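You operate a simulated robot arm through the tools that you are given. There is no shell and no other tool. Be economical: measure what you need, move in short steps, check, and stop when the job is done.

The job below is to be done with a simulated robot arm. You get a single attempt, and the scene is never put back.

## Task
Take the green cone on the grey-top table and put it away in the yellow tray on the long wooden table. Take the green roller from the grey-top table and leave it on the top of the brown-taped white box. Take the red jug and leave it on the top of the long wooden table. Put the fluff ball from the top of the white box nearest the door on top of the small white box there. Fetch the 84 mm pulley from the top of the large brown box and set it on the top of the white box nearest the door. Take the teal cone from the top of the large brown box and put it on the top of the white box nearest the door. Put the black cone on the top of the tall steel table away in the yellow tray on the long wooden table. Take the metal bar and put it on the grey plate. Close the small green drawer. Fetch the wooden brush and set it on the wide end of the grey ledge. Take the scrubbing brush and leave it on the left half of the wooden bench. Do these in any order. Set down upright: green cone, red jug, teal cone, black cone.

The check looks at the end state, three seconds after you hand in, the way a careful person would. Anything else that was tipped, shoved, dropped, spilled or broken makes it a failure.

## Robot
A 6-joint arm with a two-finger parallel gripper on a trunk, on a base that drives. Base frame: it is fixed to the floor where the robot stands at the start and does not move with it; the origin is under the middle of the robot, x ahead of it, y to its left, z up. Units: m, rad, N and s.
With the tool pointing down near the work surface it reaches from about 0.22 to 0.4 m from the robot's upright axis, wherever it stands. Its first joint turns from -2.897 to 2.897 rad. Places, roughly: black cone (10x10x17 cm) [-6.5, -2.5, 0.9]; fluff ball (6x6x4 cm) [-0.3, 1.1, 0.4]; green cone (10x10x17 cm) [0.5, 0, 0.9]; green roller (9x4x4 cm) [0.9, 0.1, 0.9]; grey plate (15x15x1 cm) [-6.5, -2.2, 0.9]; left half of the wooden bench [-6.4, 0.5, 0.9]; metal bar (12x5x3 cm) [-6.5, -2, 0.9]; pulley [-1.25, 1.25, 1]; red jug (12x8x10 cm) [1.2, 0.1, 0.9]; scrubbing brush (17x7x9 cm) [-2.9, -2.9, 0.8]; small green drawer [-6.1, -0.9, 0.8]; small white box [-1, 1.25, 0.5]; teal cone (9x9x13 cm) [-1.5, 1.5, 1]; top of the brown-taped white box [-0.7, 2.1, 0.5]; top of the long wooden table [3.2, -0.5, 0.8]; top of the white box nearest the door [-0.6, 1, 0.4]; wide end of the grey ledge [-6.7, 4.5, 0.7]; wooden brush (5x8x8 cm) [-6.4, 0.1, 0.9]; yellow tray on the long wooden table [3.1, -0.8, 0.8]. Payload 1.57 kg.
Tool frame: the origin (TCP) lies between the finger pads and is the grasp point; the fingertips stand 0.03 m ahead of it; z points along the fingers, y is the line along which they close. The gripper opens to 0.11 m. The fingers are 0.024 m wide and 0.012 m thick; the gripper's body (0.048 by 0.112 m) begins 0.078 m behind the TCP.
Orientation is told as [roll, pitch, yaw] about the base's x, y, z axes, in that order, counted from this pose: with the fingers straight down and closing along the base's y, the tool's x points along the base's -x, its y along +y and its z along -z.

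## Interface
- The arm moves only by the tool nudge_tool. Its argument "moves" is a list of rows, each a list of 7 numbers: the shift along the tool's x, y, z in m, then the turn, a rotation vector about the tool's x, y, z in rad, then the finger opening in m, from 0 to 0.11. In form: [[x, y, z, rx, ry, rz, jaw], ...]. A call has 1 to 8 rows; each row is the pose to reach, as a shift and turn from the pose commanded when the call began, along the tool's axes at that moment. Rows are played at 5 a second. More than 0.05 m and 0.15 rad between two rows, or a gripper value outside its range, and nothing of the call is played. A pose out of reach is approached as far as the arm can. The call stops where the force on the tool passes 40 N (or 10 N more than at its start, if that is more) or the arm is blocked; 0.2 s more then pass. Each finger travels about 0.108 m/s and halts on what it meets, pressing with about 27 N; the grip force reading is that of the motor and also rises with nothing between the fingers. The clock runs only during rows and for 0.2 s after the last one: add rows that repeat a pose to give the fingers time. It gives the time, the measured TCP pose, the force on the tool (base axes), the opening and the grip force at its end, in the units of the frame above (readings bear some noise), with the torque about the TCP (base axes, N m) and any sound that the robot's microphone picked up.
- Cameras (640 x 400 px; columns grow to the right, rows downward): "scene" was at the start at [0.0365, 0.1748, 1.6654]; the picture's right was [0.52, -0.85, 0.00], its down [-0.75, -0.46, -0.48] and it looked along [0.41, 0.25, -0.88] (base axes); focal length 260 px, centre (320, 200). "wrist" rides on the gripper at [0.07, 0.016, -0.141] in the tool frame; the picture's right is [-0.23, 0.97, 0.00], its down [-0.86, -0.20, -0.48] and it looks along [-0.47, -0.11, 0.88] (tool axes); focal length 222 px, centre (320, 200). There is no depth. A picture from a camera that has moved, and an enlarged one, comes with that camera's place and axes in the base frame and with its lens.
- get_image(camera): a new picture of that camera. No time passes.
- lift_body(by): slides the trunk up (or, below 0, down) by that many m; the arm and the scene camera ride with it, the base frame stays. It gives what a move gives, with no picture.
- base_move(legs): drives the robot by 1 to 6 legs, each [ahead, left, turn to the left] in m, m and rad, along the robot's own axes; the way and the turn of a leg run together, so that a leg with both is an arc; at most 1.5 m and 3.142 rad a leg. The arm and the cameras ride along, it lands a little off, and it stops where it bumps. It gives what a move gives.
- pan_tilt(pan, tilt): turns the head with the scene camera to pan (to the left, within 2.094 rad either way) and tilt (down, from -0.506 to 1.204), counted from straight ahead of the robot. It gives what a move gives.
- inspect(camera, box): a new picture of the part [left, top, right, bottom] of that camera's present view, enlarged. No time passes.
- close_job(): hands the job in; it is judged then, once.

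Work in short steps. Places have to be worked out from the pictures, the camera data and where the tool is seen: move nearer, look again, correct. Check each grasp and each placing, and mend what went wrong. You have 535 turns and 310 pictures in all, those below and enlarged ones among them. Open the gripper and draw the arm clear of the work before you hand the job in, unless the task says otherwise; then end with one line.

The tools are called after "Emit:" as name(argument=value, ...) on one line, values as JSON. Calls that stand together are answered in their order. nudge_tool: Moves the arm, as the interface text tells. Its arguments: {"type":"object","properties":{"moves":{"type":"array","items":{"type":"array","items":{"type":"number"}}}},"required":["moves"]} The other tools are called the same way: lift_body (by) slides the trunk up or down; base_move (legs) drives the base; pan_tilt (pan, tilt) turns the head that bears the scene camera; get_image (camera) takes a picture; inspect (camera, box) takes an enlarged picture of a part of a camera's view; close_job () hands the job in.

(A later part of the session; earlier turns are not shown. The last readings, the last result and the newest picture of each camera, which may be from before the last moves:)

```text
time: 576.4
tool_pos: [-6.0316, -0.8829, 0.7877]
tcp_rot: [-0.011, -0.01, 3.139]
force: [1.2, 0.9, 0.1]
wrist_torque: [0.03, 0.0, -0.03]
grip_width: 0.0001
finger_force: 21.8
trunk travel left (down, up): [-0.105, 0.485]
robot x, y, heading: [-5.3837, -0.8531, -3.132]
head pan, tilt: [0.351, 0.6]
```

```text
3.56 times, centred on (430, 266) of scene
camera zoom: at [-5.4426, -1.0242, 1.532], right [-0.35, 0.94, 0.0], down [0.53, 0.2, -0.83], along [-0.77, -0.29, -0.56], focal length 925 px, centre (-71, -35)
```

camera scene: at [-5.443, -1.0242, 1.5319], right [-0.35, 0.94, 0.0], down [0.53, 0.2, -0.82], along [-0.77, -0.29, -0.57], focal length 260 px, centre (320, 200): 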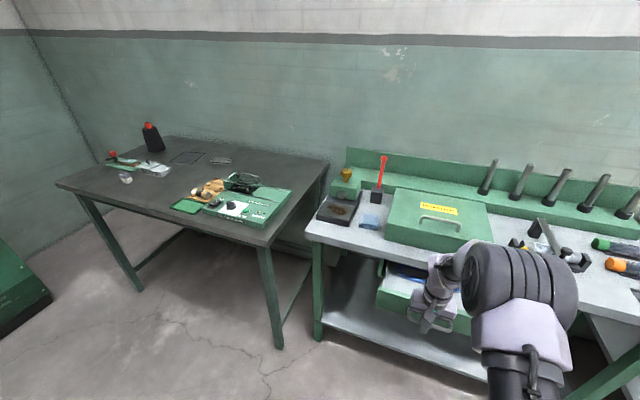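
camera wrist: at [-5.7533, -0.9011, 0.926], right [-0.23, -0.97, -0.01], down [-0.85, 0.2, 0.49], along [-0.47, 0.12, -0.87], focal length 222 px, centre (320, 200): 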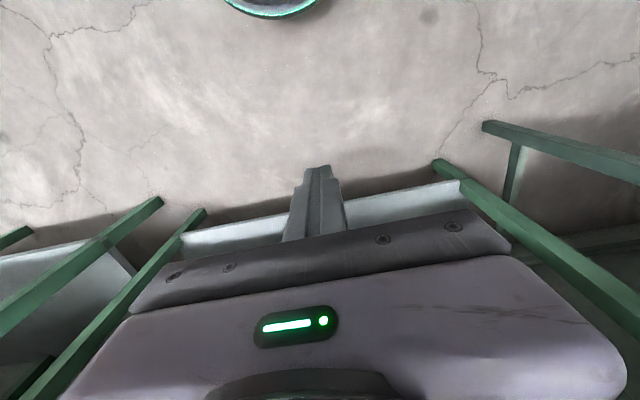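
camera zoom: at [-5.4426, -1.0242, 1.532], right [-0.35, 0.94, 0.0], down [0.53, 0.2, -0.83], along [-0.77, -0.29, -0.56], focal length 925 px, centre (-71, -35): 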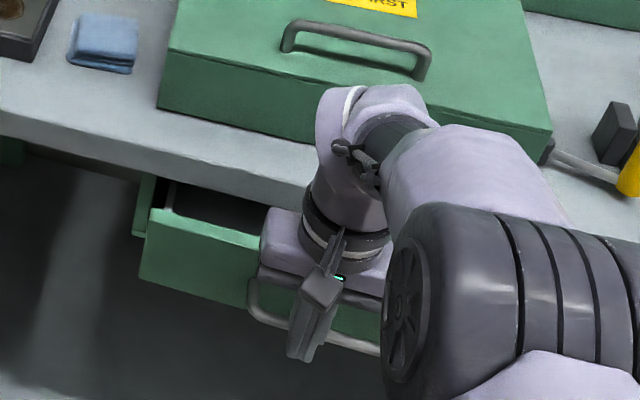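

Still sliding freely. I continue pushing another 3 cm.

Emit:
nudge_tool(moves=[[-0.007, 0, 0, 0, 0, 0, 0], [-0.014, 0, 0, 0, 0, 0, 0], [-0.021, 0, 0, 0, 0, 0, 0], [-0.028, 0, 0, 0, 0, 0, 0]])

Emit:
inspect(camera="scene", box=[340, 210, 520, 322])

```text
time: 577.4
tool_pos: [-6.0593, -0.8832, 0.7882]
tcp_rot: [-0.011, -0.008, 3.139]
force: [0.5, 0.3, -0.2]
wrist_torque: [-0.02, -0.05, 0.0]
grip_width: 0.0
finger_force: 21.3
trunk travel left (down, up): [-0.105, 0.485]
robot x, y, heading: [-5.3816, -0.8581, -3.135]
head pan, tilt: [0.351, 0.6]
```

```text
3.56 times, centred on (430, 266) of scene
camera zoom: at [-5.4427, -1.0243, 1.5319], right [-0.35, 0.94, 0.0], down [0.53, 0.2, -0.83], along [-0.77, -0.29, -0.56], focal length 925 px, centre (-71, -35)
```

zoom: 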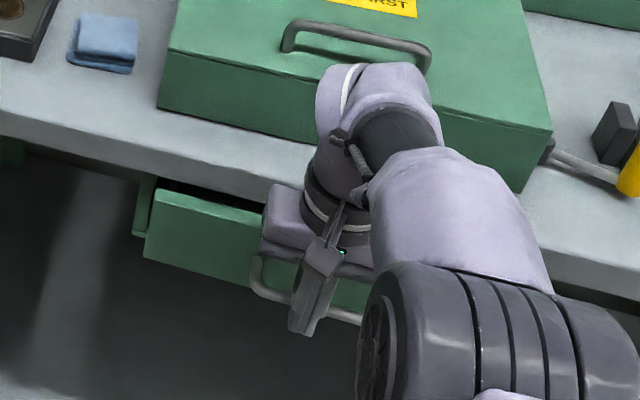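

A gap of 2–3 cm remains and the arm is near full reach. I pull back 5 cm, drive the base 0.15 m closer, then push on with the arm.

Emit:
nudge_tool(moves=[[0.04, 0, 0, 0, 0, 0, 0], [0.08, 0, 0, 0, 0, 0, 0], [0.12, 0, 0, 0, 0, 0, 0], [0.16, 0, 0, 0, 0, 0, 0], [0.2, 0, 0, 0, 0, 0, 0]])

Emit:
base_move(legs=[[0.15, 0, 0]])

Emit:
nudge_tool(moves=[[-0.02, 0, 0.012, 0, 0, 0, 0], [-0.034, 0, 0.012, 0, 0, 0, 0], [-0.046, 0, 0.012, 0, 0, 0, 0], [-0.056, 0, 0.012, 0, 0, 0, 0], [-0.064, 0, 0.012, 0, 0, 0, 0]])

Emit:
get_image(camera="scene")

```text
time: 578.6
tool_pos: [-5.8589, -0.8826, 0.7849]
tcp_rot: [-0.01, -0.009, 3.139]
force: [1.0, -0.1, -0.5]
wrist_torque: [0.0, 0.01, 0.04]
grip_width: 0.0
finger_force: 20.8
trunk travel left (down, up): [-0.105, 0.485]
robot x, y, heading: [-5.3819, -0.8517, -3.134]
head pan, tilt: [0.351, 0.6]
```

```text
time: 580.0
tool_pos: [-6.0103, -0.8831, 0.7838]
tcp_rot: [-0.012, -0.009, 3.14]
force: [0.1, -0.5, -0.5]
wrist_torque: [0.03, -0.02, -0.02]
grip_width: 0.0
finger_force: 21.0
trunk travel left (down, up): [-0.105, 0.485]
robot x, y, heading: [-5.5325, -0.8549, -3.132]
head pan, tilt: [0.351, 0.6]
```

```text
time: 581.2
tool_pos: [-6.0746, -0.8833, 0.7725]
tcp_rot: [-0.01, -0.008, 3.142]
force: [1.7, -0.3, 0.2]
wrist_torque: [-0.03, -0.01, 0.0]
grip_width: 0.0
finger_force: 21.3
trunk travel left (down, up): [-0.105, 0.485]
robot x, y, heading: [-5.5316, -0.8516, -3.137]
head pan, tilt: [0.351, 0.6]
```

```text
154 pictures are left
camera scene: at [-5.5925, -1.0254, 1.532], right [-0.35, 0.94, 0.0], down [0.53, 0.2, -0.83], along [-0.77, -0.29, -0.56], focal length 260 px, centre (320, 200)
```

scene: 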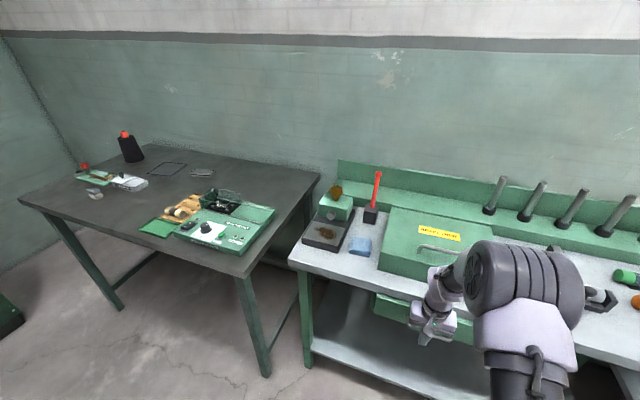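

Keep pushing in 6 mm steps to feel the end stop.

Emit:
nudge_tool(moves=[[-0.006, 0, 0, 0, 0, 0, 0], [-0.012, 0, 0, 0, 0, 0, 0], [-0.018, 0, 0, 0, 0, 0, 0], [-0.024, 0, 0, 0, 0, 0, 0], [-0.03, 0, 0, 0, 0, 0, 0]])

Emit:
inspect(camera="scene", box=[340, 230, 520, 342])

```text
time: 582.0
tool_pos: [-6.0839, -0.8844, 0.7714]
tcp_rot: [-0.01, 0.008, 3.136]
force: [14.5, 0.1, 2.6]
wrist_torque: [-0.18, 0.02, 0.02]
grip_width: 0.0
finger_force: 20.9
trunk travel left (down, up): [-0.105, 0.485]
robot x, y, heading: [-5.5336, -0.8537, -3.134]
head pan, tilt: [0.351, 0.6]
stopped in row 4: the force on the tool passed its limit at 46 N (the readings are from after the stop); the commanded pose is now the measured one
```

```text
3.56 times, centred on (430, 286) of scene
camera zoom: at [-5.5899, -1.0253, 1.5321], right [-0.35, 0.94, 0.0], down [0.53, 0.2, -0.83], along [-0.77, -0.29, -0.56], focal length 925 px, centre (-71, -106)
```

zoom: 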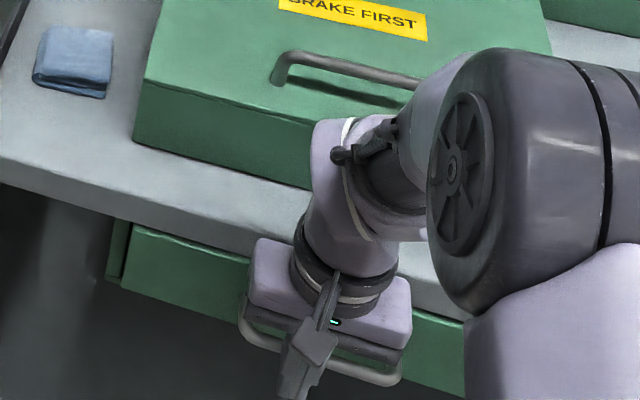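

It resisted (46 N). I pull the tool back and look at the drawer directly.

Emit:
nudge_tool(moves=[[0.03, 0, 0, 0, 0, 0, 0], [0.07, 0, 0, 0, 0, 0, 0], [0.11, 0, 0, 0, 0, 0, 0], [0.13, 0, -0.04, 0, 0, 0, 0], [0.13, 0, -0.08, 0, 0, 0, 0], [0.13, 0, -0.12, 0, 0, 0, 0], [0.13, 0, -0.16, 0, 0, 0, 0]])

Emit:
base_move(legs=[[-0.5, -0.3, 0]])

Emit:
inspect(camera="scene", box=[240, 160, 440, 285])

```text
time: 583.6
tool_pos: [-5.9577, -0.8843, 0.9312]
tcp_rot: [-0.012, 0.004, 3.137]
force: [-0.1, 0.3, 0.0]
wrist_torque: [-0.04, 0.0, -0.03]
grip_width: 0.0
finger_force: 21.3
trunk travel left (down, up): [-0.105, 0.485]
robot x, y, heading: [-5.5309, -0.8534, -3.139]
head pan, tilt: [0.351, 0.6]
```

```text
time: 586.9
tool_pos: [-5.4576, -0.5798, 0.9308]
tcp_rot: [-0.01, 0.003, 3.136]
force: [1.0, -0.1, 0.1]
wrist_torque: [0.02, 0.01, -0.02]
grip_width: 0.0001
finger_force: 21.7
trunk travel left (down, up): [-0.105, 0.485]
robot x, y, heading: [-5.0307, -0.5504, -3.132]
head pan, tilt: [0.351, 0.6]
```

```text
3.20 times, centred on (340, 222) of scene
camera zoom: at [-5.0905, -0.7191, 1.532], right [-0.35, 0.94, 0.0], down [0.53, 0.2, -0.83], along [-0.77, -0.29, -0.56], focal length 833 px, centre (256, 128)
```

zoom: 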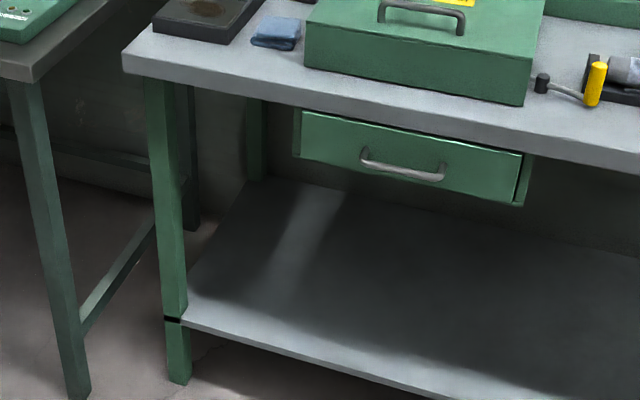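

I enlarge further to check whether the drawer is flush in its housing.

Emit:
inspect(camera="scene", box=[325, 205, 415, 261])

Emit:
pan_tilt(pan=0.351, tilt=0.3)

Emit:
lift_body(by=-0.1)

Emit:
get_image(camera="scene")

```text
7.11 times, centred on (370, 233) of scene
camera zoom: at [-5.0905, -0.7191, 1.532], right [-0.35, 0.94, 0.0], down [0.53, 0.2, -0.83], along [-0.77, -0.29, -0.56], focal length 1851 px, centre (-36, -35)
```

zoom: 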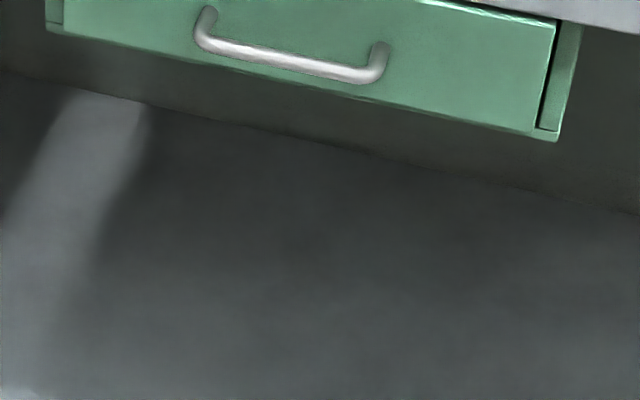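

```text
time: 587.7
tool_pos: [-5.4573, -0.5794, 0.9318]
tcp_rot: [-0.011, 0.003, 3.138]
force: [-0.6, 0.0, -0.1]
wrist_torque: [-0.02, 0.02, 0.03]
grip_width: 0.0004
finger_force: 21.2
trunk travel left (down, up): [-0.105, 0.485]
robot x, y, heading: [-5.0302, -0.551, -3.138]
head pan, tilt: [0.351, 0.3]
```

```text
time: 589.1
tool_pos: [-5.4569, -0.5784, 0.8315]
tcp_rot: [-0.011, 0.004, 3.139]
force: [0.2, 0.2, -0.5]
wrist_torque: [0.0, 0.02, 0.0]
grip_width: 0.0
finger_force: 21.4
trunk travel left (down, up): [-0.005, 0.585]
robot x, y, heading: [-5.0316, -0.5499, -3.135]
head pan, tilt: [0.351, 0.3]
```

```text
150 pictures are left
camera scene: at [-5.0954, -0.721, 1.4595], right [-0.35, 0.94, 0.0], down [0.28, 0.1, -0.96], along [-0.89, -0.34, -0.3], focal length 260 px, centre (320, 200)
```

scene: 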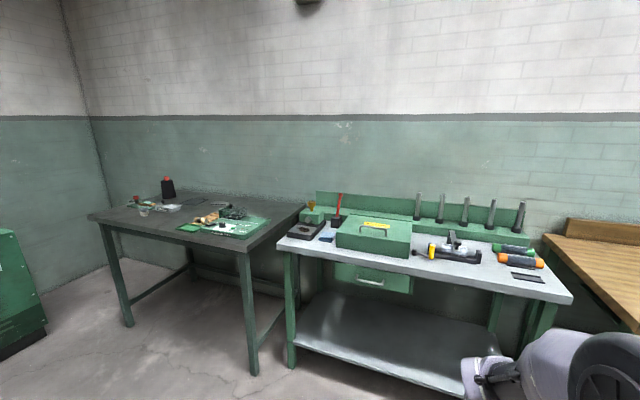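

To judge the flushness I need a side view; I move to the right and forward and look along the front.

Emit:
base_move(legs=[[0, -0.35, 0], [0.62, 0, 0]])

Emit:
pan_tilt(pan=0.95, tilt=0.7)

Emit:
get_image(camera="scene")

```text
time: 594.4
tool_pos: [-6.0765, -0.2312, 0.8312]
tcp_rot: [-0.011, 0.005, 3.132]
force: [0.5, -0.3, -0.4]
wrist_torque: [-0.01, 0.01, 0.01]
grip_width: 0.0
finger_force: 21.2
trunk travel left (down, up): [-0.005, 0.585]
robot x, y, heading: [-5.6483, -0.2027, -3.138]
head pan, tilt: [0.351, 0.3]
```

```text
time: 595.4
tool_pos: [-6.0763, -0.2302, 0.8316]
tcp_rot: [-0.011, 0.004, 3.132]
force: [0.2, 0.7, 0.3]
wrist_torque: [-0.02, 0.02, 0.02]
grip_width: 0.0
finger_force: 21.6
trunk travel left (down, up): [-0.005, 0.585]
robot x, y, heading: [-5.6541, -0.2033, -3.144]
head pan, tilt: [0.949, 0.7]
```

```text
149 pictures are left
camera scene: at [-5.6773, -0.4112, 1.4234], right [-0.81, 0.58, 0.0], down [0.37, 0.52, -0.77], along [-0.44, -0.62, -0.64], focal length 260 px, centre (320, 200)
```

scene: 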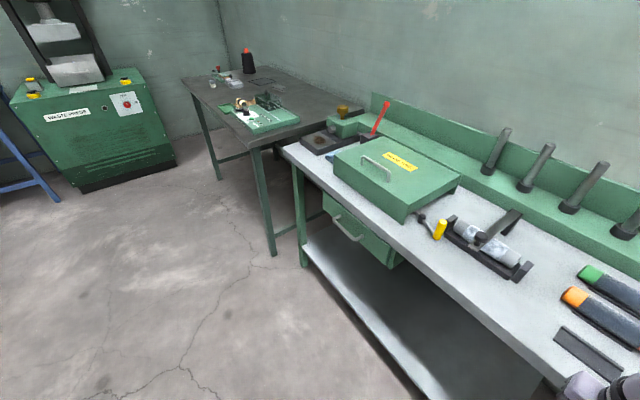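

The tool is close to the bench edge (no contact); I inspect the drawer from here first.

Emit:
inspect(camera="scene", box=[300, 180, 420, 280])

Emit:
base_move(legs=[[-0.25, 0, 0]])

```text
4.00 times, centred on (360, 230) of scene
camera zoom: at [-5.6773, -0.4112, 1.4234], right [-0.81, 0.58, 0.0], down [0.37, 0.52, -0.77], along [-0.44, -0.62, -0.64], focal length 1041 px, centre (160, 80)
```

zoom: 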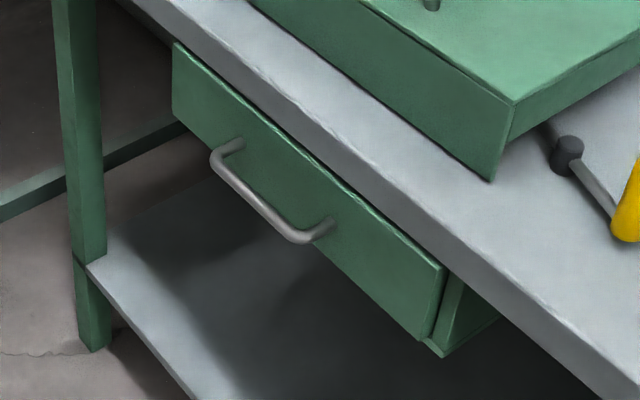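

```text
time: 597.2
tool_pos: [-5.8227, -0.2281, 0.8316]
tcp_rot: [-0.011, 0.003, 3.131]
force: [-0.2, 0.0, 0.0]
wrist_torque: [0.01, -0.03, 0.0]
grip_width: 0.0
finger_force: 20.8
trunk travel left (down, up): [-0.005, 0.585]
robot x, y, heading: [-5.3938, -0.199, -3.143]
head pan, tilt: [0.949, 0.7]
```

It looks nearly flush, but the gripper body may have met the bench edge first. I push once more with the fingers tilted forward so only the tips touch the handle.

Emit:
base_move(legs=[[0, 0.65, 0], [0.08, 0, 0]])

Emit:
nudge_tool(moves=[[0, 0, 0, 0, -0.14, 0, 0], [0, 0, 0, 0, -0.28, 0, 0], [0, 0, 0, 0, -0.42, 0, 0], [0, 0, 0, 0, -0.56, 0, 0], [0, 0, 0.02, 0, -0.7, 0, 0], [0, 0, 0.04, 0, -0.84, 0, 0], [0, 0, 0.065, 0, -0.98, 0, 0]])

Emit:
get_image(camera="wrist")

```text
time: 601.5
tool_pos: [-5.9035, -0.8792, 0.8307]
tcp_rot: [-0.011, 0.004, 3.132]
force: [-0.5, -0.2, -0.1]
wrist_torque: [-0.02, -0.02, 0.04]
grip_width: 0.0
finger_force: 21.2
trunk travel left (down, up): [-0.005, 0.585]
robot x, y, heading: [-5.4743, -0.8512, -3.138]
head pan, tilt: [0.949, 0.7]
```

```text
time: 603.1
tool_pos: [-5.9313, -0.8858, 0.7487]
tcp_rot: [-0.021, -0.973, -3.136]
force: [1.0, 0.2, -0.1]
wrist_torque: [-0.01, -0.02, 0.0]
grip_width: 0.0
finger_force: 21.5
out of reach, approached as far as the arm can: row 3, 4, 5, 6, 7
trunk travel left (down, up): [-0.005, 0.585]
robot x, y, heading: [-5.475, -0.8514, -3.142]
head pan, tilt: [0.949, 0.7]
```

```text
147 pictures are left
camera wrist: at [-5.7765, -0.9031, 0.7701], right [-0.14, -0.97, 0.18], down [-0.08, 0.19, 0.98], along [-0.99, 0.12, -0.11], focal length 222 px, centre (320, 200)
```

wrist: 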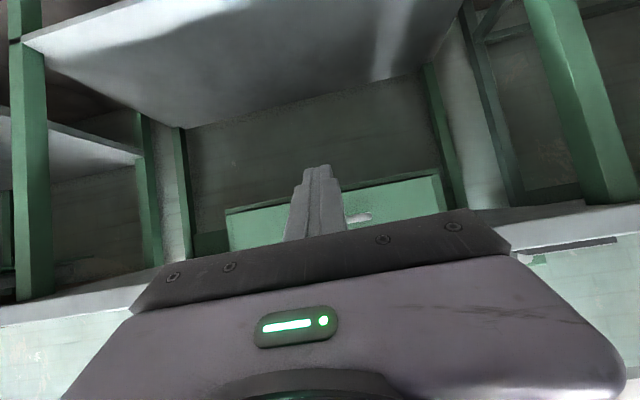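

The fingers are centred on the drawer, handle right ahead. I raise 2 cm and push forward in steps.

Emit:
nudge_tool(moves=[[-0.025, 0, 0.015, 0, 0, 0, 0], [-0.045, 0, 0.045, 0, 0, 0, 0], [-0.0655, 0, 0.065, 0, 0, 0, 0], [-0.0825, 0, 0.089, 0, 0, 0, 0]])

Emit:
get_image(camera="wrist")

```text
time: 604.1
tool_pos: [-6.0531, -0.8822, 0.7672]
tcp_rot: [-0.019, -0.975, -3.137]
force: [-0.2, 0.2, 0.2]
wrist_torque: [-0.03, -0.02, 0.02]
grip_width: 0.0003
finger_force: 21.2
trunk travel left (down, up): [-0.005, 0.585]
robot x, y, heading: [-5.4742, -0.8529, -3.144]
head pan, tilt: [0.949, 0.7]
```

```text
146 pictures are left
camera wrist: at [-5.898, -0.9012, 0.788], right [-0.14, -0.97, 0.18], down [-0.08, 0.19, 0.98], along [-0.99, 0.12, -0.1], focal length 222 px, centre (320, 200)
```

wrist: 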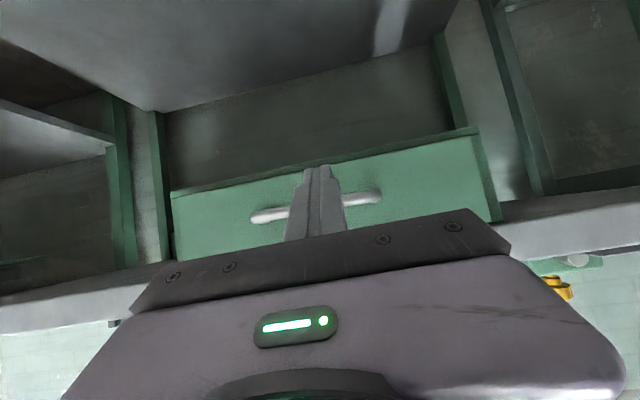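

Handle is right ahead of the fingertips. I push on slowly.

Emit:
nudge_tool(moves=[[-0.0056, 0, 0.0083, 0, 0, 0, 0], [-0.0113, 0, 0.0165, 0, 0, 0, 0], [-0.0169, 0, 0.0248, 0, 0, 0, 0], [-0.0225, 0, 0.033, 0, 0, 0, 0], [-0.0281, 0, 0.0413, 0, 0, 0, 0], [-0.0338, 0, 0.0496, 0, 0, 0, 0]])

Emit:
get_image(camera="wrist")

```text
time: 605.1
tool_pos: [-6.0843, -0.8803, 0.7622]
tcp_rot: [-0.015, -0.957, 3.14]
force: [0.5, -0.1, -2.8]
wrist_torque: [0.07, -0.09, 0.0]
grip_width: 0.0003
finger_force: 21.9
trunk travel left (down, up): [-0.005, 0.585]
robot x, y, heading: [-5.4742, -0.8513, -3.14]
head pan, tilt: [0.949, 0.7]
stopped in row 5: the force on the tool passed its limit at 54 N (the readings are from after the stop); the commanded pose is now the measured one
```

```text
145 pictures are left
camera wrist: at [-5.9301, -0.8998, 0.7853], right [-0.14, -0.97, 0.18], down [-0.1, 0.19, 0.98], along [-0.98, 0.12, -0.12], focal length 222 px, centre (320, 200)
```

wrist: 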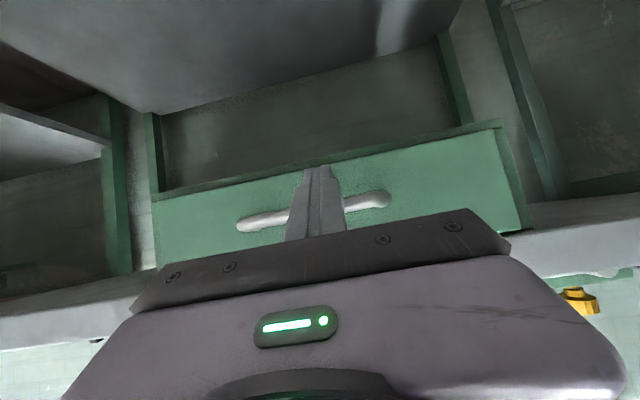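

A firm stop with only the tips on the handle: the drawer is shut. I back off, untilt, and verify once more.

Emit:
nudge_tool(moves=[[0.0225, 0, -0.033, 0, 0, 0, 0], [0.045, 0, -0.066, 0, 0, 0, 0], [0.065, 0, -0.1, 0, 0.13, 0, 0], [0.075, 0, -0.125, 0, 0.27, 0, 0], [0.08, 0, -0.15, 0, 0.4, 0, 0], [0.08, 0, -0.18, 0, 0.54, 0, 0], [0.08, 0, -0.2, 0, 0.68, 0, 0], [0.08, 0, -0.22, 0, 0.82, 0, 0]])

Emit:
base_move(legs=[[-0.3, -0.5, 0]])

Emit:
pan_tilt(pan=0.8, tilt=0.6)

Emit:
inspect(camera="scene", box=[260, 160, 420, 260])

```text
time: 607.0
tool_pos: [-5.8788, -0.867, 0.8017]
tcp_rot: [-0.093, -0.333, 3.133]
force: [0.5, -0.3, -0.4]
wrist_torque: [0.0, 0.04, 0.0]
grip_width: 0.0
finger_force: 21.1
out of reach, approached as far as the arm can: row 7, 8
trunk travel left (down, up): [-0.005, 0.585]
robot x, y, heading: [-5.4718, -0.8513, -3.141]
head pan, tilt: [0.949, 0.7]
```

```text
time: 610.3
tool_pos: [-5.5765, -0.3647, 0.8025]
tcp_rot: [-0.094, -0.333, 3.128]
force: [0.9, -1.2, 0.0]
wrist_torque: [-0.03, -0.02, -0.03]
grip_width: 0.0
finger_force: 21.2
trunk travel left (down, up): [-0.005, 0.585]
robot x, y, heading: [-5.1711, -0.3517, 3.142]
head pan, tilt: [0.949, 0.7]
```

```text
time: 611.0
tool_pos: [-5.5759, -0.366, 0.8019]
tcp_rot: [-0.094, -0.334, 3.129]
force: [-0.3, 1.4, 0.0]
wrist_torque: [0.02, -0.03, -0.02]
grip_width: 0.0
finger_force: 21.7
trunk travel left (down, up): [-0.005, 0.585]
robot x, y, heading: [-5.1756, -0.3509, 3.143]
head pan, tilt: [0.799, 0.6]
```

```text
4.00 times, centred on (340, 210) of scene
camera zoom: at [-5.2135, -0.5551, 1.4319], right [-0.72, 0.7, 0.0], down [0.39, 0.4, -0.82], along [-0.58, -0.59, -0.57], focal length 1041 px, centre (240, 160)
```

zoom: 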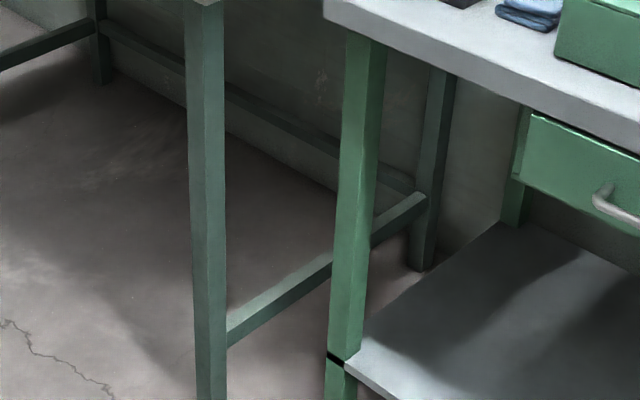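

One more crop on the drawer's right end.

Emit:
inspect(camera="scene", box=[380, 170, 500, 245])

```text
5.33 times, centred on (440, 208) of scene
camera zoom: at [-5.2135, -0.5551, 1.4319], right [-0.72, 0.7, 0.0], down [0.39, 0.4, -0.82], along [-0.58, -0.59, -0.57], focal length 1388 px, centre (-320, 160)
```

zoom: 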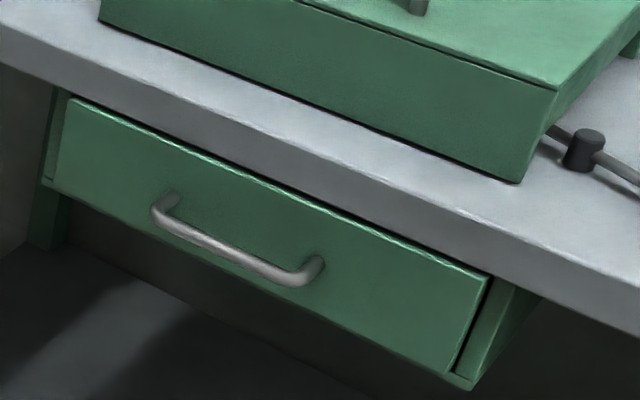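

The drawer is flush in its housing. Next: the steel table. I raise the trunk, level the tool, and drive in front of the metal bar and plate.

Emit:
lift_body(by=0.35)

Emit:
nudge_tool(moves=[[0, 0, 0, -0.03, 0.11, 0, 0], [0, 0, 0, -0.06, 0.22, 0, 0.02], [0, 0, 0, -0.094, 0.333, 0, 0.05]])

Emit:
base_move(legs=[[0, 1.4, 0], [0, 0.3, 0]])

Emit:
pan_tilt(pan=0.1, tilt=0.7)

Emit:
get_image(camera="scene")

```text
time: 614.4
tool_pos: [-5.5758, -0.366, 1.1524]
tcp_rot: [-0.094, -0.334, 3.128]
force: [0.1, 0.0, -0.5]
wrist_torque: [-0.01, 0.0, 0.03]
grip_width: 0.0001
finger_force: 21.0
trunk travel left (down, up): [-0.355, 0.235]
robot x, y, heading: [-5.1771, -0.3547, 3.14]
head pan, tilt: [0.799, 0.6]
```

```text
time: 615.2
tool_pos: [-5.5591, -0.3696, 1.1271]
tcp_rot: [-0.06, -0.139, 3.116]
force: [0.7, -0.2, -0.7]
wrist_torque: [0.01, 0.02, -0.01]
grip_width: 0.0501
finger_force: 0.1
out of reach, approached as far as the arm can: row 1, 2, 3
trunk travel left (down, up): [-0.355, 0.235]
robot x, y, heading: [-5.1725, -0.3549, 3.143]
head pan, tilt: [0.799, 0.6]
```

```text
time: 623.9
tool_pos: [-5.5758, -2.0732, 1.1268]
tcp_rot: [-0.064, -0.139, 3.106]
force: [0.5, -0.7, 0.2]
wrist_torque: [0.04, -0.02, -0.01]
grip_width: 0.0501
finger_force: 0.0
trunk travel left (down, up): [-0.355, 0.235]
robot x, y, heading: [-5.185, -2.0576, 3.134]
head pan, tilt: [0.799, 0.6]
```

```text
time: 624.9
tool_pos: [-5.5754, -2.0733, 1.1276]
tcp_rot: [-0.061, -0.138, 3.106]
force: [1.3, -0.4, 0.1]
wrist_torque: [0.01, 0.02, 0.01]
grip_width: 0.0501
finger_force: 0.0
trunk travel left (down, up): [-0.355, 0.235]
robot x, y, heading: [-5.1879, -2.061, 3.131]
head pan, tilt: [0.099, 0.7]
```

```text
142 pictures are left
camera scene: at [-5.2521, -2.2064, 1.7733], right [-0.09, 1.0, 0.0], down [0.64, 0.06, -0.77], along [-0.76, -0.07, -0.64], focal length 260 px, centre (320, 200)
```

scene: 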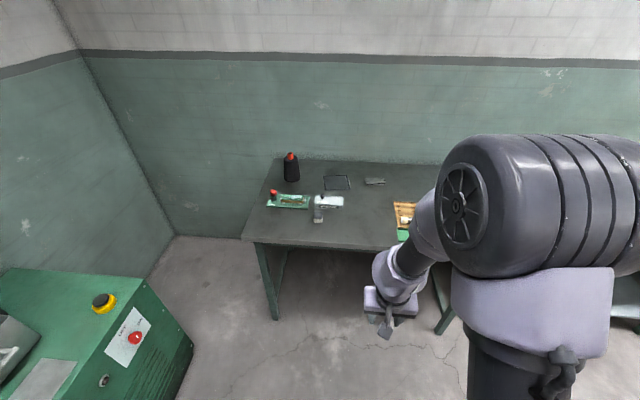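

The arm has folded a bit awkwardly; I extend and lower it slightly while levelling.

Emit:
nudge_tool(moves=[[-0.04, 0, 0.03, 0, 0, 0, 0.05], [-0.08, 0, 0.06, -0.03, 0.07, 0, 0.05], [-0.1, 0, 0.08, -0.06, 0.139, 0, 0.05], [-0.1, 0, 0.1, -0.06, 0.139, 0.03, 0.05]])

Emit:
inspect(camera="scene", box=[240, 130, 420, 242])

```text
time: 625.9
tool_pos: [-5.6927, -2.0633, 1.0301]
tcp_rot: [-0.055, -0.244, 3.084]
force: [-0.7, 0.1, -1.2]
wrist_torque: [0.04, -0.05, 0.0]
grip_width: 0.0502
finger_force: 0.1
out of reach, approached as far as the arm can: row 2, 3, 4
trunk travel left (down, up): [-0.355, 0.235]
robot x, y, heading: [-5.1862, -2.0568, 3.13]
head pan, tilt: [0.099, 0.7]
```

```text
3.56 times, centred on (330, 186) of scene
camera zoom: at [-5.2547, -2.2059, 1.7732], right [-0.09, 1.0, 0.0], down [0.64, 0.06, -0.76], along [-0.76, -0.07, -0.65], focal length 925 px, centre (284, 250)
```

zoom: 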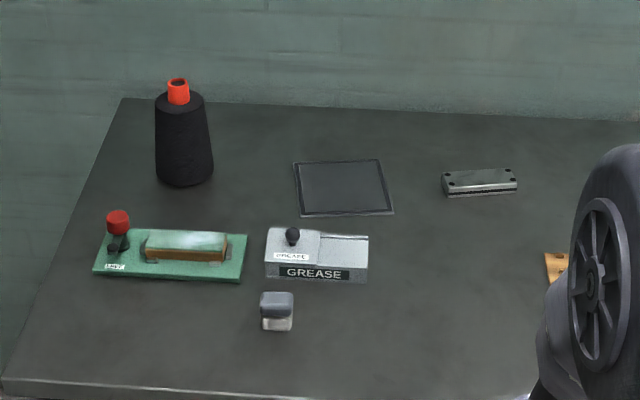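

The tool stays tilted (pitch −0.24). I try levelling with more extension and see.

Emit:
nudge_tool(moves=[[0, 0, 0, 0, 0.08, 0, 0.05], [0, 0, 0, 0, 0.16, 0, 0.05], [0, 0, 0, -0.05, 0.244, 0.0, 0.05]])

Emit:
get_image(camera="scene")

```text
time: 626.7
tool_pos: [-5.6738, -2.0659, 1.0256]
tcp_rot: [-0.06, -0.131, 3.079]
force: [0.7, 0.8, 0.4]
wrist_torque: [-0.03, -0.01, 0.02]
grip_width: 0.0499
finger_force: 0.1
out of reach, approached as far as the arm can: row 1, 2, 3
trunk travel left (down, up): [-0.355, 0.235]
robot x, y, heading: [-5.1909, -2.0573, 3.13]
head pan, tilt: [0.099, 0.7]
```

```text
140 pictures are left
camera scene: at [-5.2525, -2.2063, 1.7733], right [-0.09, 1.0, 0.0], down [0.64, 0.06, -0.76], along [-0.76, -0.07, -0.64], focal length 260 px, centre (320, 200)
```

scene: 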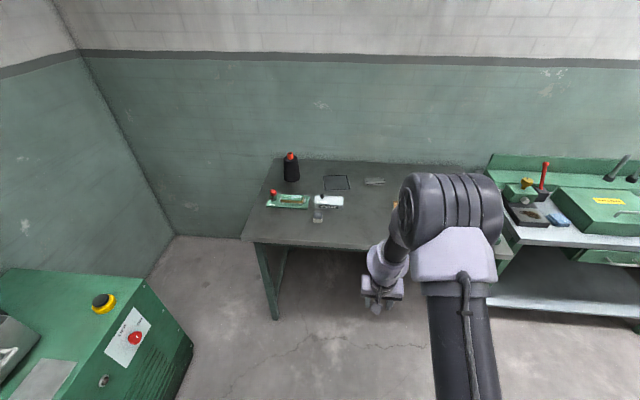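

Elbow looks normal again. I level once more.

Emit:
nudge_tool(moves=[[0, 0, -0.01, -0.02, 0.05, 0, 0.05], [0, 0, -0.02, -0.04, 0.1, 0.03, 0.05], [0, 0, -0.02, -0.06, 0.131, 0.05, 0.05]])

```text
time: 627.5
tool_pos: [-5.6466, -2.0371, 1.026]
tcp_rot: [-0.056, -0.105, 3.026]
force: [0.0, -1.0, 0.9]
wrist_torque: [0.02, 0.02, -0.02]
grip_width: 0.0502
finger_force: 0.0
out of reach, approached as far as the arm can: row 1, 2, 3
trunk travel left (down, up): [-0.355, 0.235]
robot x, y, heading: [-5.1841, -2.0558, 3.132]
head pan, tilt: [0.099, 0.7]
```

I try with the tool lower relative to the shoulder (more usual posture).

Emit:
nudge_tool(moves=[[0, 0, 0.04, 0, 0, 0, 0.05], [0, 0, 0.08, 0, 0, 0, 0.05], [0, 0, 0.12, 0, 0.05, 0, 0.05], [0, 0, 0.13, -0.03, 0.105, 0, 0.05], [0, 0, 0.13, -0.056, 0.105, -0.05, 0.05]])

```text
time: 628.7
tool_pos: [-5.6721, -2.022, 0.8953]
tcp_rot: [-0.061, -0.119, 3.03]
force: [0.1, -0.9, -1.0]
wrist_torque: [-0.05, 0.0, 0.0]
grip_width: 0.05
finger_force: 0.0
out of reach, approached as far as the arm can: row 4, 5
trunk travel left (down, up): [-0.355, 0.235]
robot x, y, heading: [-5.1871, -2.0574, 3.132]
head pan, tilt: [0.099, 0.7]
```

I test plain moves: extend forward 8 cm without turning.

Emit:
nudge_tool(moves=[[-0.04, 0, 0, 0, 0, 0, 0.05], [-0.08, 0, 0, 0, 0, 0, 0.05]])

Emit:
nudge_tool(moves=[[0, 0, 0, 0, 0.06, 0, 0.05], [0, 0, 0, 0, 0.12, 0, 0.05]])

Emit:
nudge_tool(moves=[[0, 0, 0, -0.03, 0, 0, 0.05], [0, 0, 0, -0.06, 0, 0, 0.05]])

```text
time: 629.3
tool_pos: [-5.707, -2.0348, 0.8979]
tcp_rot: [0.031, -0.215, 3.046]
force: [-0.6, 0.0, -0.7]
wrist_torque: [-0.02, 0.02, 0.02]
grip_width: 0.0501
finger_force: 0.0
out of reach, approached as far as the arm can: row 1, 2
trunk travel left (down, up): [-0.355, 0.235]
robot x, y, heading: [-5.1829, -2.0587, 3.131]
head pan, tilt: [0.099, 0.7]
```

```text
time: 629.9
tool_pos: [-5.714, -2.0437, 0.8992]
tcp_rot: [0.072, -0.204, 3.048]
force: [-0.4, -1.3, 0.5]
wrist_torque: [-0.03, 0.0, -0.01]
grip_width: 0.0501
finger_force: 0.0
out of reach, approached as far as the arm can: row 1, 2
trunk travel left (down, up): [-0.355, 0.235]
robot x, y, heading: [-5.1888, -2.0595, 3.132]
head pan, tilt: [0.099, 0.7]
```

```text
time: 630.5
tool_pos: [-5.7077, -2.0334, 0.8962]
tcp_rot: [0.09, -0.094, 3.049]
force: [-0.2, 0.2, -0.1]
wrist_torque: [0.01, 0.01, 0.01]
grip_width: 0.05
finger_force: 0.0
out of reach, approached as far as the arm can: row 1
trunk travel left (down, up): [-0.355, 0.235]
robot x, y, heading: [-5.1885, -2.0597, 3.131]
head pan, tilt: [0.099, 0.7]
```

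The cause is clear: my corrections were added to a commanded pose that had drifted from the measured one. I undo the last commands in reverse order exactly.

Emit:
nudge_tool(moves=[[0, 0, 0, 0.06, 0, 0, 0.05]])

Emit:
nudge_tool(moves=[[0, 0, 0, 0, -0.12, 0, 0.05]])

Emit:
nudge_tool(moves=[[0.04, 0, 0, 0, 0, 0, 0.05], [0.08, 0, 0, 0, 0, 0, 0.05]])

Emit:
nudge_tool(moves=[[0.004, 0.002, -0.04, 0.02, -0.035, 0.016, 0.05], [0.009, 0.005, -0.085, 0.04, -0.07, 0.033, 0.05], [0.0137, 0.0073, -0.129, 0.056, -0.105, 0.05, 0.05]])

Emit:
nudge_tool(moves=[[-0.0026, -0.0012, 0.02, 0.06, -0.131, -0.05, 0.05]])

Emit:
nudge_tool(moves=[[0, 0, 0, 0.025, -0.122, 0, 0.05], [0, 0, 0, 0.05, -0.244, 0, 0.05]])

```text
time: 630.9
tool_pos: [-5.7082, -2.0337, 0.8958]
tcp_rot: [0.028, -0.095, 3.051]
force: [-0.5, 0.7, 0.3]
wrist_torque: [-0.03, 0.01, 0.0]
grip_width: 0.05
finger_force: 0.1
trunk travel left (down, up): [-0.355, 0.235]
robot x, y, heading: [-5.1846, -2.0607, 3.133]
head pan, tilt: [0.099, 0.7]
```

```text
time: 631.3
tool_pos: [-5.7091, -2.0386, 0.8958]
tcp_rot: [0.048, -0.17, 3.049]
force: [-0.4, 0.3, 0.1]
wrist_torque: [0.0, -0.01, 0.0]
grip_width: 0.05
finger_force: 0.1
out of reach, approached as far as the arm can: row 1
trunk travel left (down, up): [-0.355, 0.235]
robot x, y, heading: [-5.1883, -2.0627, 3.128]
head pan, tilt: [0.099, 0.7]
```

```text
time: 631.9
tool_pos: [-5.6314, -2.0448, 0.8791]
tcp_rot: [0.032, -0.215, 3.048]
force: [0.1, 0.1, -0.2]
wrist_torque: [0.03, 0.0, -0.03]
grip_width: 0.0499
finger_force: 0.0
trunk travel left (down, up): [-0.355, 0.235]
robot x, y, heading: [-5.1876, -2.0573, 3.133]
head pan, tilt: [0.099, 0.7]
```

```text
time: 632.7
tool_pos: [-5.5901, -2.0509, 1.0052]
tcp_rot: [-0.012, -0.32, 2.993]
force: [0.6, 0.1, 1.0]
wrist_torque: [0.02, 0.02, 0.0]
grip_width: 0.0503
finger_force: 0.1
trunk travel left (down, up): [-0.355, 0.235]
robot x, y, heading: [-5.1869, -2.0647, 3.129]
head pan, tilt: [0.099, 0.7]
```

```text
refused: row 1 steps farther than a row can; nothing moved
```

```text
time: 633.3
tool_pos: [-5.5917, -2.0527, 1.005]
tcp_rot: [-0.068, -0.563, 3.005]
force: [0.6, -0.5, 0.1]
wrist_torque: [0.0, 0.01, -0.03]
grip_width: 0.05
finger_force: 0.1
trunk travel left (down, up): [-0.355, 0.235]
robot x, y, heading: [-5.1888, -2.0604, 3.127]
head pan, tilt: [0.099, 0.7]
```

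Now commanded and measured agree (no flags). From here I level properly, lowering a little at the same time.

Emit:
nudge_tool(moves=[[0, 0, 0.03, -0.017, 0.14, -0.03, 0.05], [0, 0, 0.06, -0.034, 0.28, -0.06, 0.05], [0, 0, 0.094, -0.051, 0.42, -0.09, 0.05], [0, 0, 0.094, -0.068, 0.563, -0.12, 0.05]])

```text
time: 634.3
tool_pos: [-5.6445, -2.0541, 0.9245]
tcp_rot: [0.02, -0.088, 3.086]
force: [0.3, 1.5, 0.1]
wrist_torque: [0.0, 0.01, 0.02]
grip_width: 0.0497
finger_force: 0.1
out of reach, approached as far as the arm can: row 3, 4
trunk travel left (down, up): [-0.355, 0.235]
robot x, y, heading: [-5.189, -2.0572, 3.131]
head pan, tilt: [0.099, 0.7]
```

Still a small residual tilt; I try levelling at a longer reach (r≈0.6).

Emit:
nudge_tool(moves=[[-0.04, 0, 0, 0, 0, 0, 0.05], [-0.08, 0, 0, 0, 0, 0, 0.05], [-0.12, 0, 0, 0.0, 0.04, 0, 0.05], [-0.15, 0, 0, 0.02, 0.088, -0.04, 0.05]])

Emit:
get_image(camera="scene")

```text
time: 635.3
tool_pos: [-5.791, -2.034, 0.9234]
tcp_rot: [-0.042, 0.095, 3.14]
force: [-1.5, 0.3, -0.7]
wrist_torque: [-0.02, -0.03, 0.0]
grip_width: 0.0501
finger_force: 0.0
trunk travel left (down, up): [-0.355, 0.235]
robot x, y, heading: [-5.1866, -2.0586, 3.131]
head pan, tilt: [0.099, 0.7]
```

```text
139 pictures are left
camera scene: at [-5.2526, -2.2067, 1.7733], right [-0.09, 1.0, 0.0], down [0.64, 0.06, -0.76], along [-0.76, -0.07, -0.64], focal length 260 px, centre (320, 200)
```

scene: 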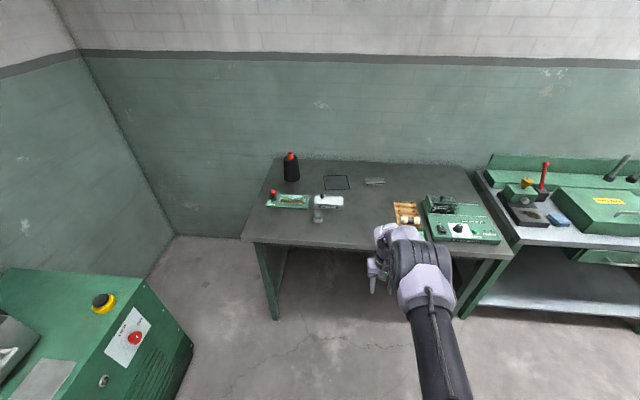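

Reached without a flag now (pitch +0.095). I level from here.

Emit:
nudge_tool(moves=[[0, 0, 0, -0.042, -0.095, 0.01, 0.05]])

Emit:
nudge_tool(moves=[[0.04, 0, -0.03, 0, 0, 0, 0.05], [0.08, 0, -0.06, 0, 0, 0, 0.05], [0.12, 0, -0.09, 0, 0, 0, 0.05]])

```text
time: 635.7
tool_pos: [-5.7889, -2.0323, 0.9237]
tcp_rot: [-0.001, -0.001, 3.128]
force: [-1.1, -0.7, 0.4]
wrist_torque: [0.0, 0.01, 0.0]
grip_width: 0.0498
finger_force: 0.1
trunk travel left (down, up): [-0.355, 0.235]
robot x, y, heading: [-5.1863, -2.0577, 3.127]
head pan, tilt: [0.099, 0.7]
```

```text
time: 636.5
tool_pos: [-5.6678, -2.0348, 1.0151]
tcp_rot: [-0.001, -0.001, 3.128]
force: [0.0, -0.4, 0.5]
wrist_torque: [0.03, 0.02, -0.01]
grip_width: 0.0499
finger_force: 0.1
trunk travel left (down, up): [-0.355, 0.235]
robot x, y, heading: [-5.1863, -2.062, 3.133]
head pan, tilt: [0.099, 0.7]
```

Healthy again. Table items: bar ≈(−6.504, −1.997) lying along y, plate ≈(−6.487, −2.221), black cone ≈(−6.525, −2.494), front edge x≈−6.045. I turn the wrist 90° for the bar and move nearer.

Emit:
nudge_tool(moves=[[0, 0, 0, 0, 0, -0.15, 0.06], [0, 0, 0, 0, 0, -0.3, 0.07], [0, 0, 0, 0, 0, -0.45, 0.08], [0, 0, 0, 0, 0, -0.6, 0.08], [0, 0, 0, 0, 0, -0.75, 0.08], [0, 0, 0, 0, 0, -0.9, 0.08], [0, 0, 0, 0, 0, -1.05, 0.08], [0, 0, 0, 0, 0, -1.2, 0.08]])

Emit:
nudge_tool(moves=[[0, 0, 0, 0, 0, -0.13, 0.08], [0, 0, 0, 0, 0, -0.26, 0.08], [0, 0, 0, 0, 0, -0.37, 0.08]])

Emit:
base_move(legs=[[0.6, -0.03, 0.01]])

Emit:
get_image(camera="wrist")

Emit:
get_image(camera="scene")

```text
time: 638.3
tool_pos: [-5.6693, -2.034, 1.0128]
tcp_rot: [0.001, 0.001, -1.952]
force: [0.6, 0.1, -0.9]
wrist_torque: [0.01, 0.0, 0.01]
grip_width: 0.0799
finger_force: 0.0
trunk travel left (down, up): [-0.355, 0.235]
robot x, y, heading: [-5.1872, -2.0611, 3.136]
head pan, tilt: [0.099, 0.7]
```

```text
time: 639.1
tool_pos: [-5.6703, -2.0349, 1.0144]
tcp_rot: [0.001, 0.002, -1.581]
force: [-0.1, -0.1, 0.9]
wrist_torque: [0.01, 0.01, -0.02]
grip_width: 0.0801
finger_force: 0.1
trunk travel left (down, up): [-0.355, 0.235]
robot x, y, heading: [-5.1885, -2.0609, 3.129]
head pan, tilt: [0.099, 0.7]
```

```text
time: 642.5
tool_pos: [-6.2702, -2.0034, 1.0137]
tcp_rot: [0.001, 0.001, -1.578]
force: [-0.5, 0.2, -0.2]
wrist_torque: [-0.02, 0.03, 0.0]
grip_width: 0.0799
finger_force: 0.1
trunk travel left (down, up): [-0.355, 0.235]
robot x, y, heading: [-5.7918, -2.0225, 3.135]
head pan, tilt: [0.099, 0.7]
```

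```text
138 pictures are left
camera wrist: at [-6.2549, -1.9336, 1.1542], right [0.97, -0.23, 0.0], down [-0.21, -0.85, 0.48], along [-0.11, -0.46, -0.88], focal length 222 px, centre (320, 200)
```

wrist: 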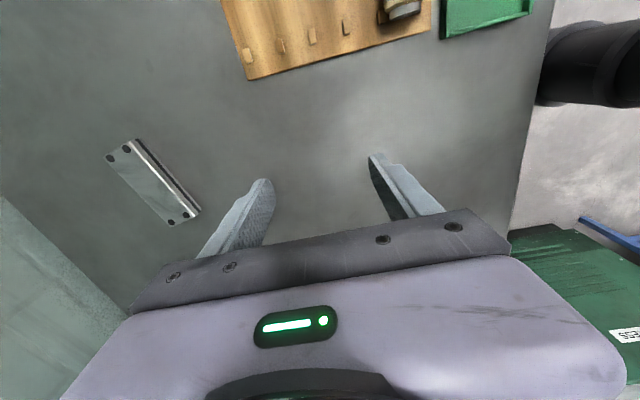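

```text
137 pictures are left
camera scene: at [-5.8519, -2.1726, 1.7733], right [-0.1, 1.0, 0.0], down [0.64, 0.06, -0.76], along [-0.76, -0.07, -0.64], focal length 260 px, centre (320, 200)
```

scene: 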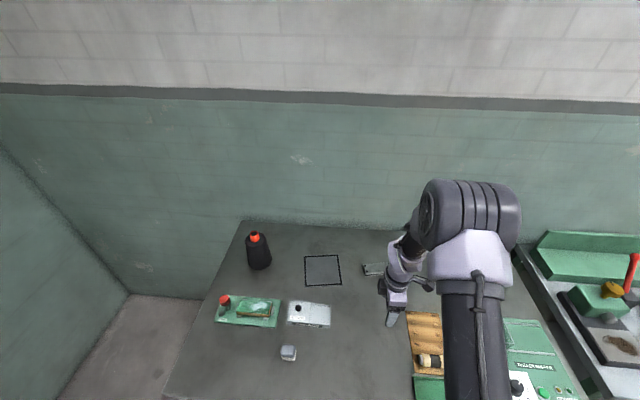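

Bar centre (−6.497, −1.998), its axis 15.6° off y. I move the base 5 cm closer, extend over it and trim the yaw by 0.28 rad.

Emit:
base_move(legs=[[0.05, 0, 0]])

Emit:
nudge_tool(moves=[[0, -0.04, 0, 0, 0, -0.07, 0.08], [0.001, -0.08, 0, 0, 0, -0.14, 0.08], [0.002, -0.12, 0, 0, 0, -0.21, 0.08], [0.004, -0.16, 0, 0, 0, -0.28, 0.08]])

Emit:
get_image(camera="wrist")

```text
time: 643.4
tool_pos: [-6.3208, -2.0027, 1.013]
tcp_rot: [0.001, 0.001, -1.575]
force: [-0.2, -0.7, 0.6]
wrist_torque: [-0.01, -0.01, 0.0]
grip_width: 0.0802
finger_force: 0.1
trunk travel left (down, up): [-0.355, 0.235]
robot x, y, heading: [-5.837, -2.0232, 3.141]
head pan, tilt: [0.099, 0.7]
```

```text
time: 644.4
tool_pos: [-6.4818, -1.9985, 1.0135]
tcp_rot: [0.0, 0.002, -1.295]
force: [-1.0, -0.6, -0.1]
wrist_torque: [-0.01, -0.01, 0.01]
grip_width: 0.0801
finger_force: 0.1
trunk travel left (down, up): [-0.355, 0.235]
robot x, y, heading: [-5.8329, -2.0253, 3.138]
head pan, tilt: [0.099, 0.7]
```

```text
136 pictures are left
camera wrist: at [-6.4853, -1.9263, 1.1546], right [1.0, 0.05, 0.0], down [0.04, -0.88, 0.48], along [0.02, -0.48, -0.88], focal length 222 px, centre (320, 200)
```

wrist: 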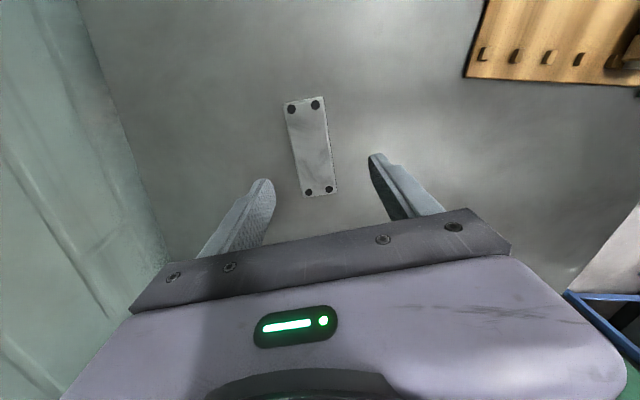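

I trim to (−6.492, −2.005), yaw −0.05, and descend to z≈0.915.

Emit:
nudge_tool(moves=[[-0.0035, -0.0114, 0.03, 0, 0, 0.05, 0.08], [-0.0035, -0.0114, 0.07, 0, 0, 0.05, 0.08], [-0.0035, -0.0114, 0.098, 0, 0, 0.05, 0.08]])

Emit:
get_image(camera="wrist")

```text
time: 645.2
tool_pos: [-6.489, -2.0051, 0.9143]
tcp_rot: [0.002, 0.001, -1.346]
force: [-0.3, 0.9, -0.3]
wrist_torque: [0.01, -0.01, -0.01]
grip_width: 0.0801
finger_force: 0.1
trunk travel left (down, up): [-0.355, 0.235]
robot x, y, heading: [-5.8383, -2.0233, 3.139]
head pan, tilt: [0.099, 0.7]
```

```text
135 pictures are left
camera wrist: at [-6.4903, -1.9336, 1.0542], right [1.0, 0.0, 0.0], down [0.0, -0.88, 0.48], along [0.0, -0.48, -0.88], focal length 222 px, centre (320, 200)
```

wrist: 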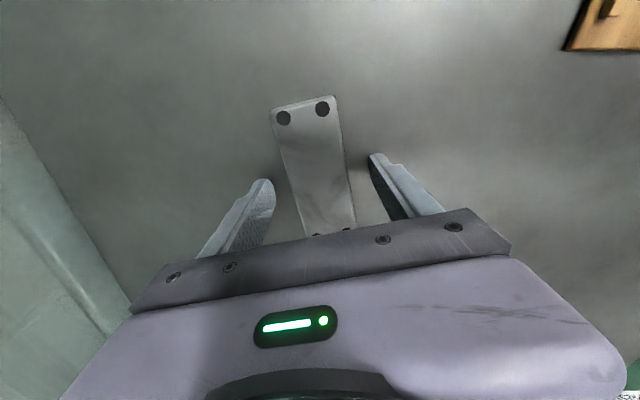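

Aligned. The bar's top looks to be ≈0.87; I descend further in steps, watching force.

Emit:
nudge_tool(moves=[[0, 0, 0.015, 0, 0, 0, 0.08], [0, 0, 0.025, 0, 0, 0, 0.08], [0, 0, 0.032, 0, 0, 0, 0.08], [0, 0, 0.038, 0, 0, 0, 0.08]])

Emit:
get_image(camera="wrist")

```text
time: 645.6
tool_pos: [-6.4923, -2.0062, 0.9112]
tcp_rot: [-0.01, 0.001, -1.348]
force: [7.2, -2.3, 21.8]
wrist_torque: [0.01, -1.31, -0.12]
grip_width: 0.0858
finger_force: 3.1
trunk travel left (down, up): [-0.355, 0.235]
robot x, y, heading: [-5.836, -2.0253, 3.14]
head pan, tilt: [0.099, 0.7]
stopped in row 1: the force on the tool passed its limit at 56 N (the readings are from after the stop); the commanded pose is now the measured one
```

```text
134 pictures are left
camera wrist: at [-6.4911, -1.9339, 1.051], right [1.0, -0.01, -0.01], down [0.0, -0.88, 0.48], along [-0.01, -0.48, -0.88], focal length 222 px, centre (320, 200)
```

wrist: 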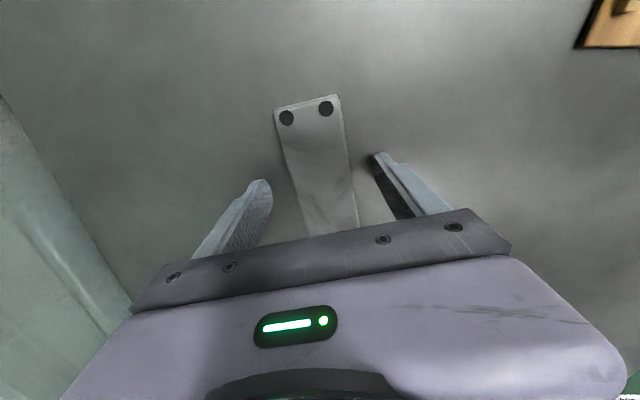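

The fingertips met the table (top ≈0.882). I raise 4 mm and close on the bar.

Emit:
nudge_tool(moves=[[0, 0, -0.005, -0.011, 0, 0, 0.08], [0, 0, -0.005, -0.011, 0, 0, 0.08], [0, 0, -0.005, -0.011, 0, 0, 0.055], [0, 0, -0.005, -0.011, 0, 0, 0.035], [0, 0, -0.005, -0.011, 0, 0, 0.03], [0, 0, -0.005, -0.011, 0, 0, 0.03]])

Emit:
nudge_tool(moves=[[0, 0, -0.03, 0, 0, 0, 0.03], [0, 0, -0.06, 0, 0, 0, 0.03]])

Emit:
get_image(camera="wrist")

```text
time: 647.0
tool_pos: [-6.4933, -2.0043, 0.9134]
tcp_rot: [0.004, 0.002, -1.347]
force: [0.2, 0.6, -0.1]
wrist_torque: [0.06, 0.03, 0.02]
grip_width: 0.0448
finger_force: 27.1
trunk travel left (down, up): [-0.355, 0.235]
robot x, y, heading: [-5.8355, -2.0229, 3.14]
head pan, tilt: [0.099, 0.7]
```

```text
time: 647.6
tool_pos: [-6.494, -2.0057, 0.9727]
tcp_rot: [0.004, 0.003, -1.347]
force: [-0.9, 0.2, -3.2]
wrist_torque: [0.0, -0.02, -0.03]
grip_width: 0.0446
finger_force: 27.0
trunk travel left (down, up): [-0.355, 0.235]
robot x, y, heading: [-5.8335, -2.0236, 3.138]
head pan, tilt: [0.099, 0.7]
```

```text
133 pictures are left
camera wrist: at [-6.4951, -1.9338, 1.1136], right [1.0, -0.01, 0.0], down [-0.01, -0.88, 0.48], along [0.0, -0.48, -0.88], focal length 222 px, centre (320, 200)
```

wrist: 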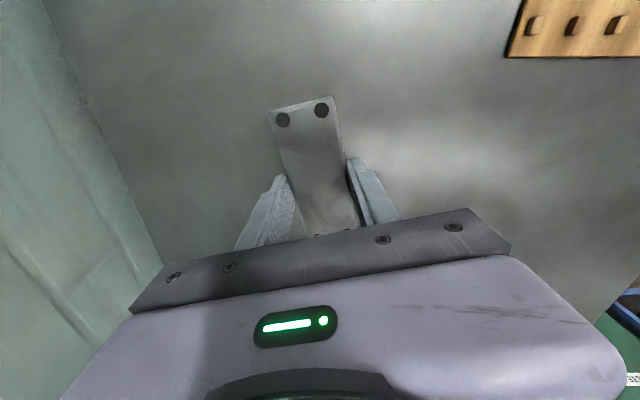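

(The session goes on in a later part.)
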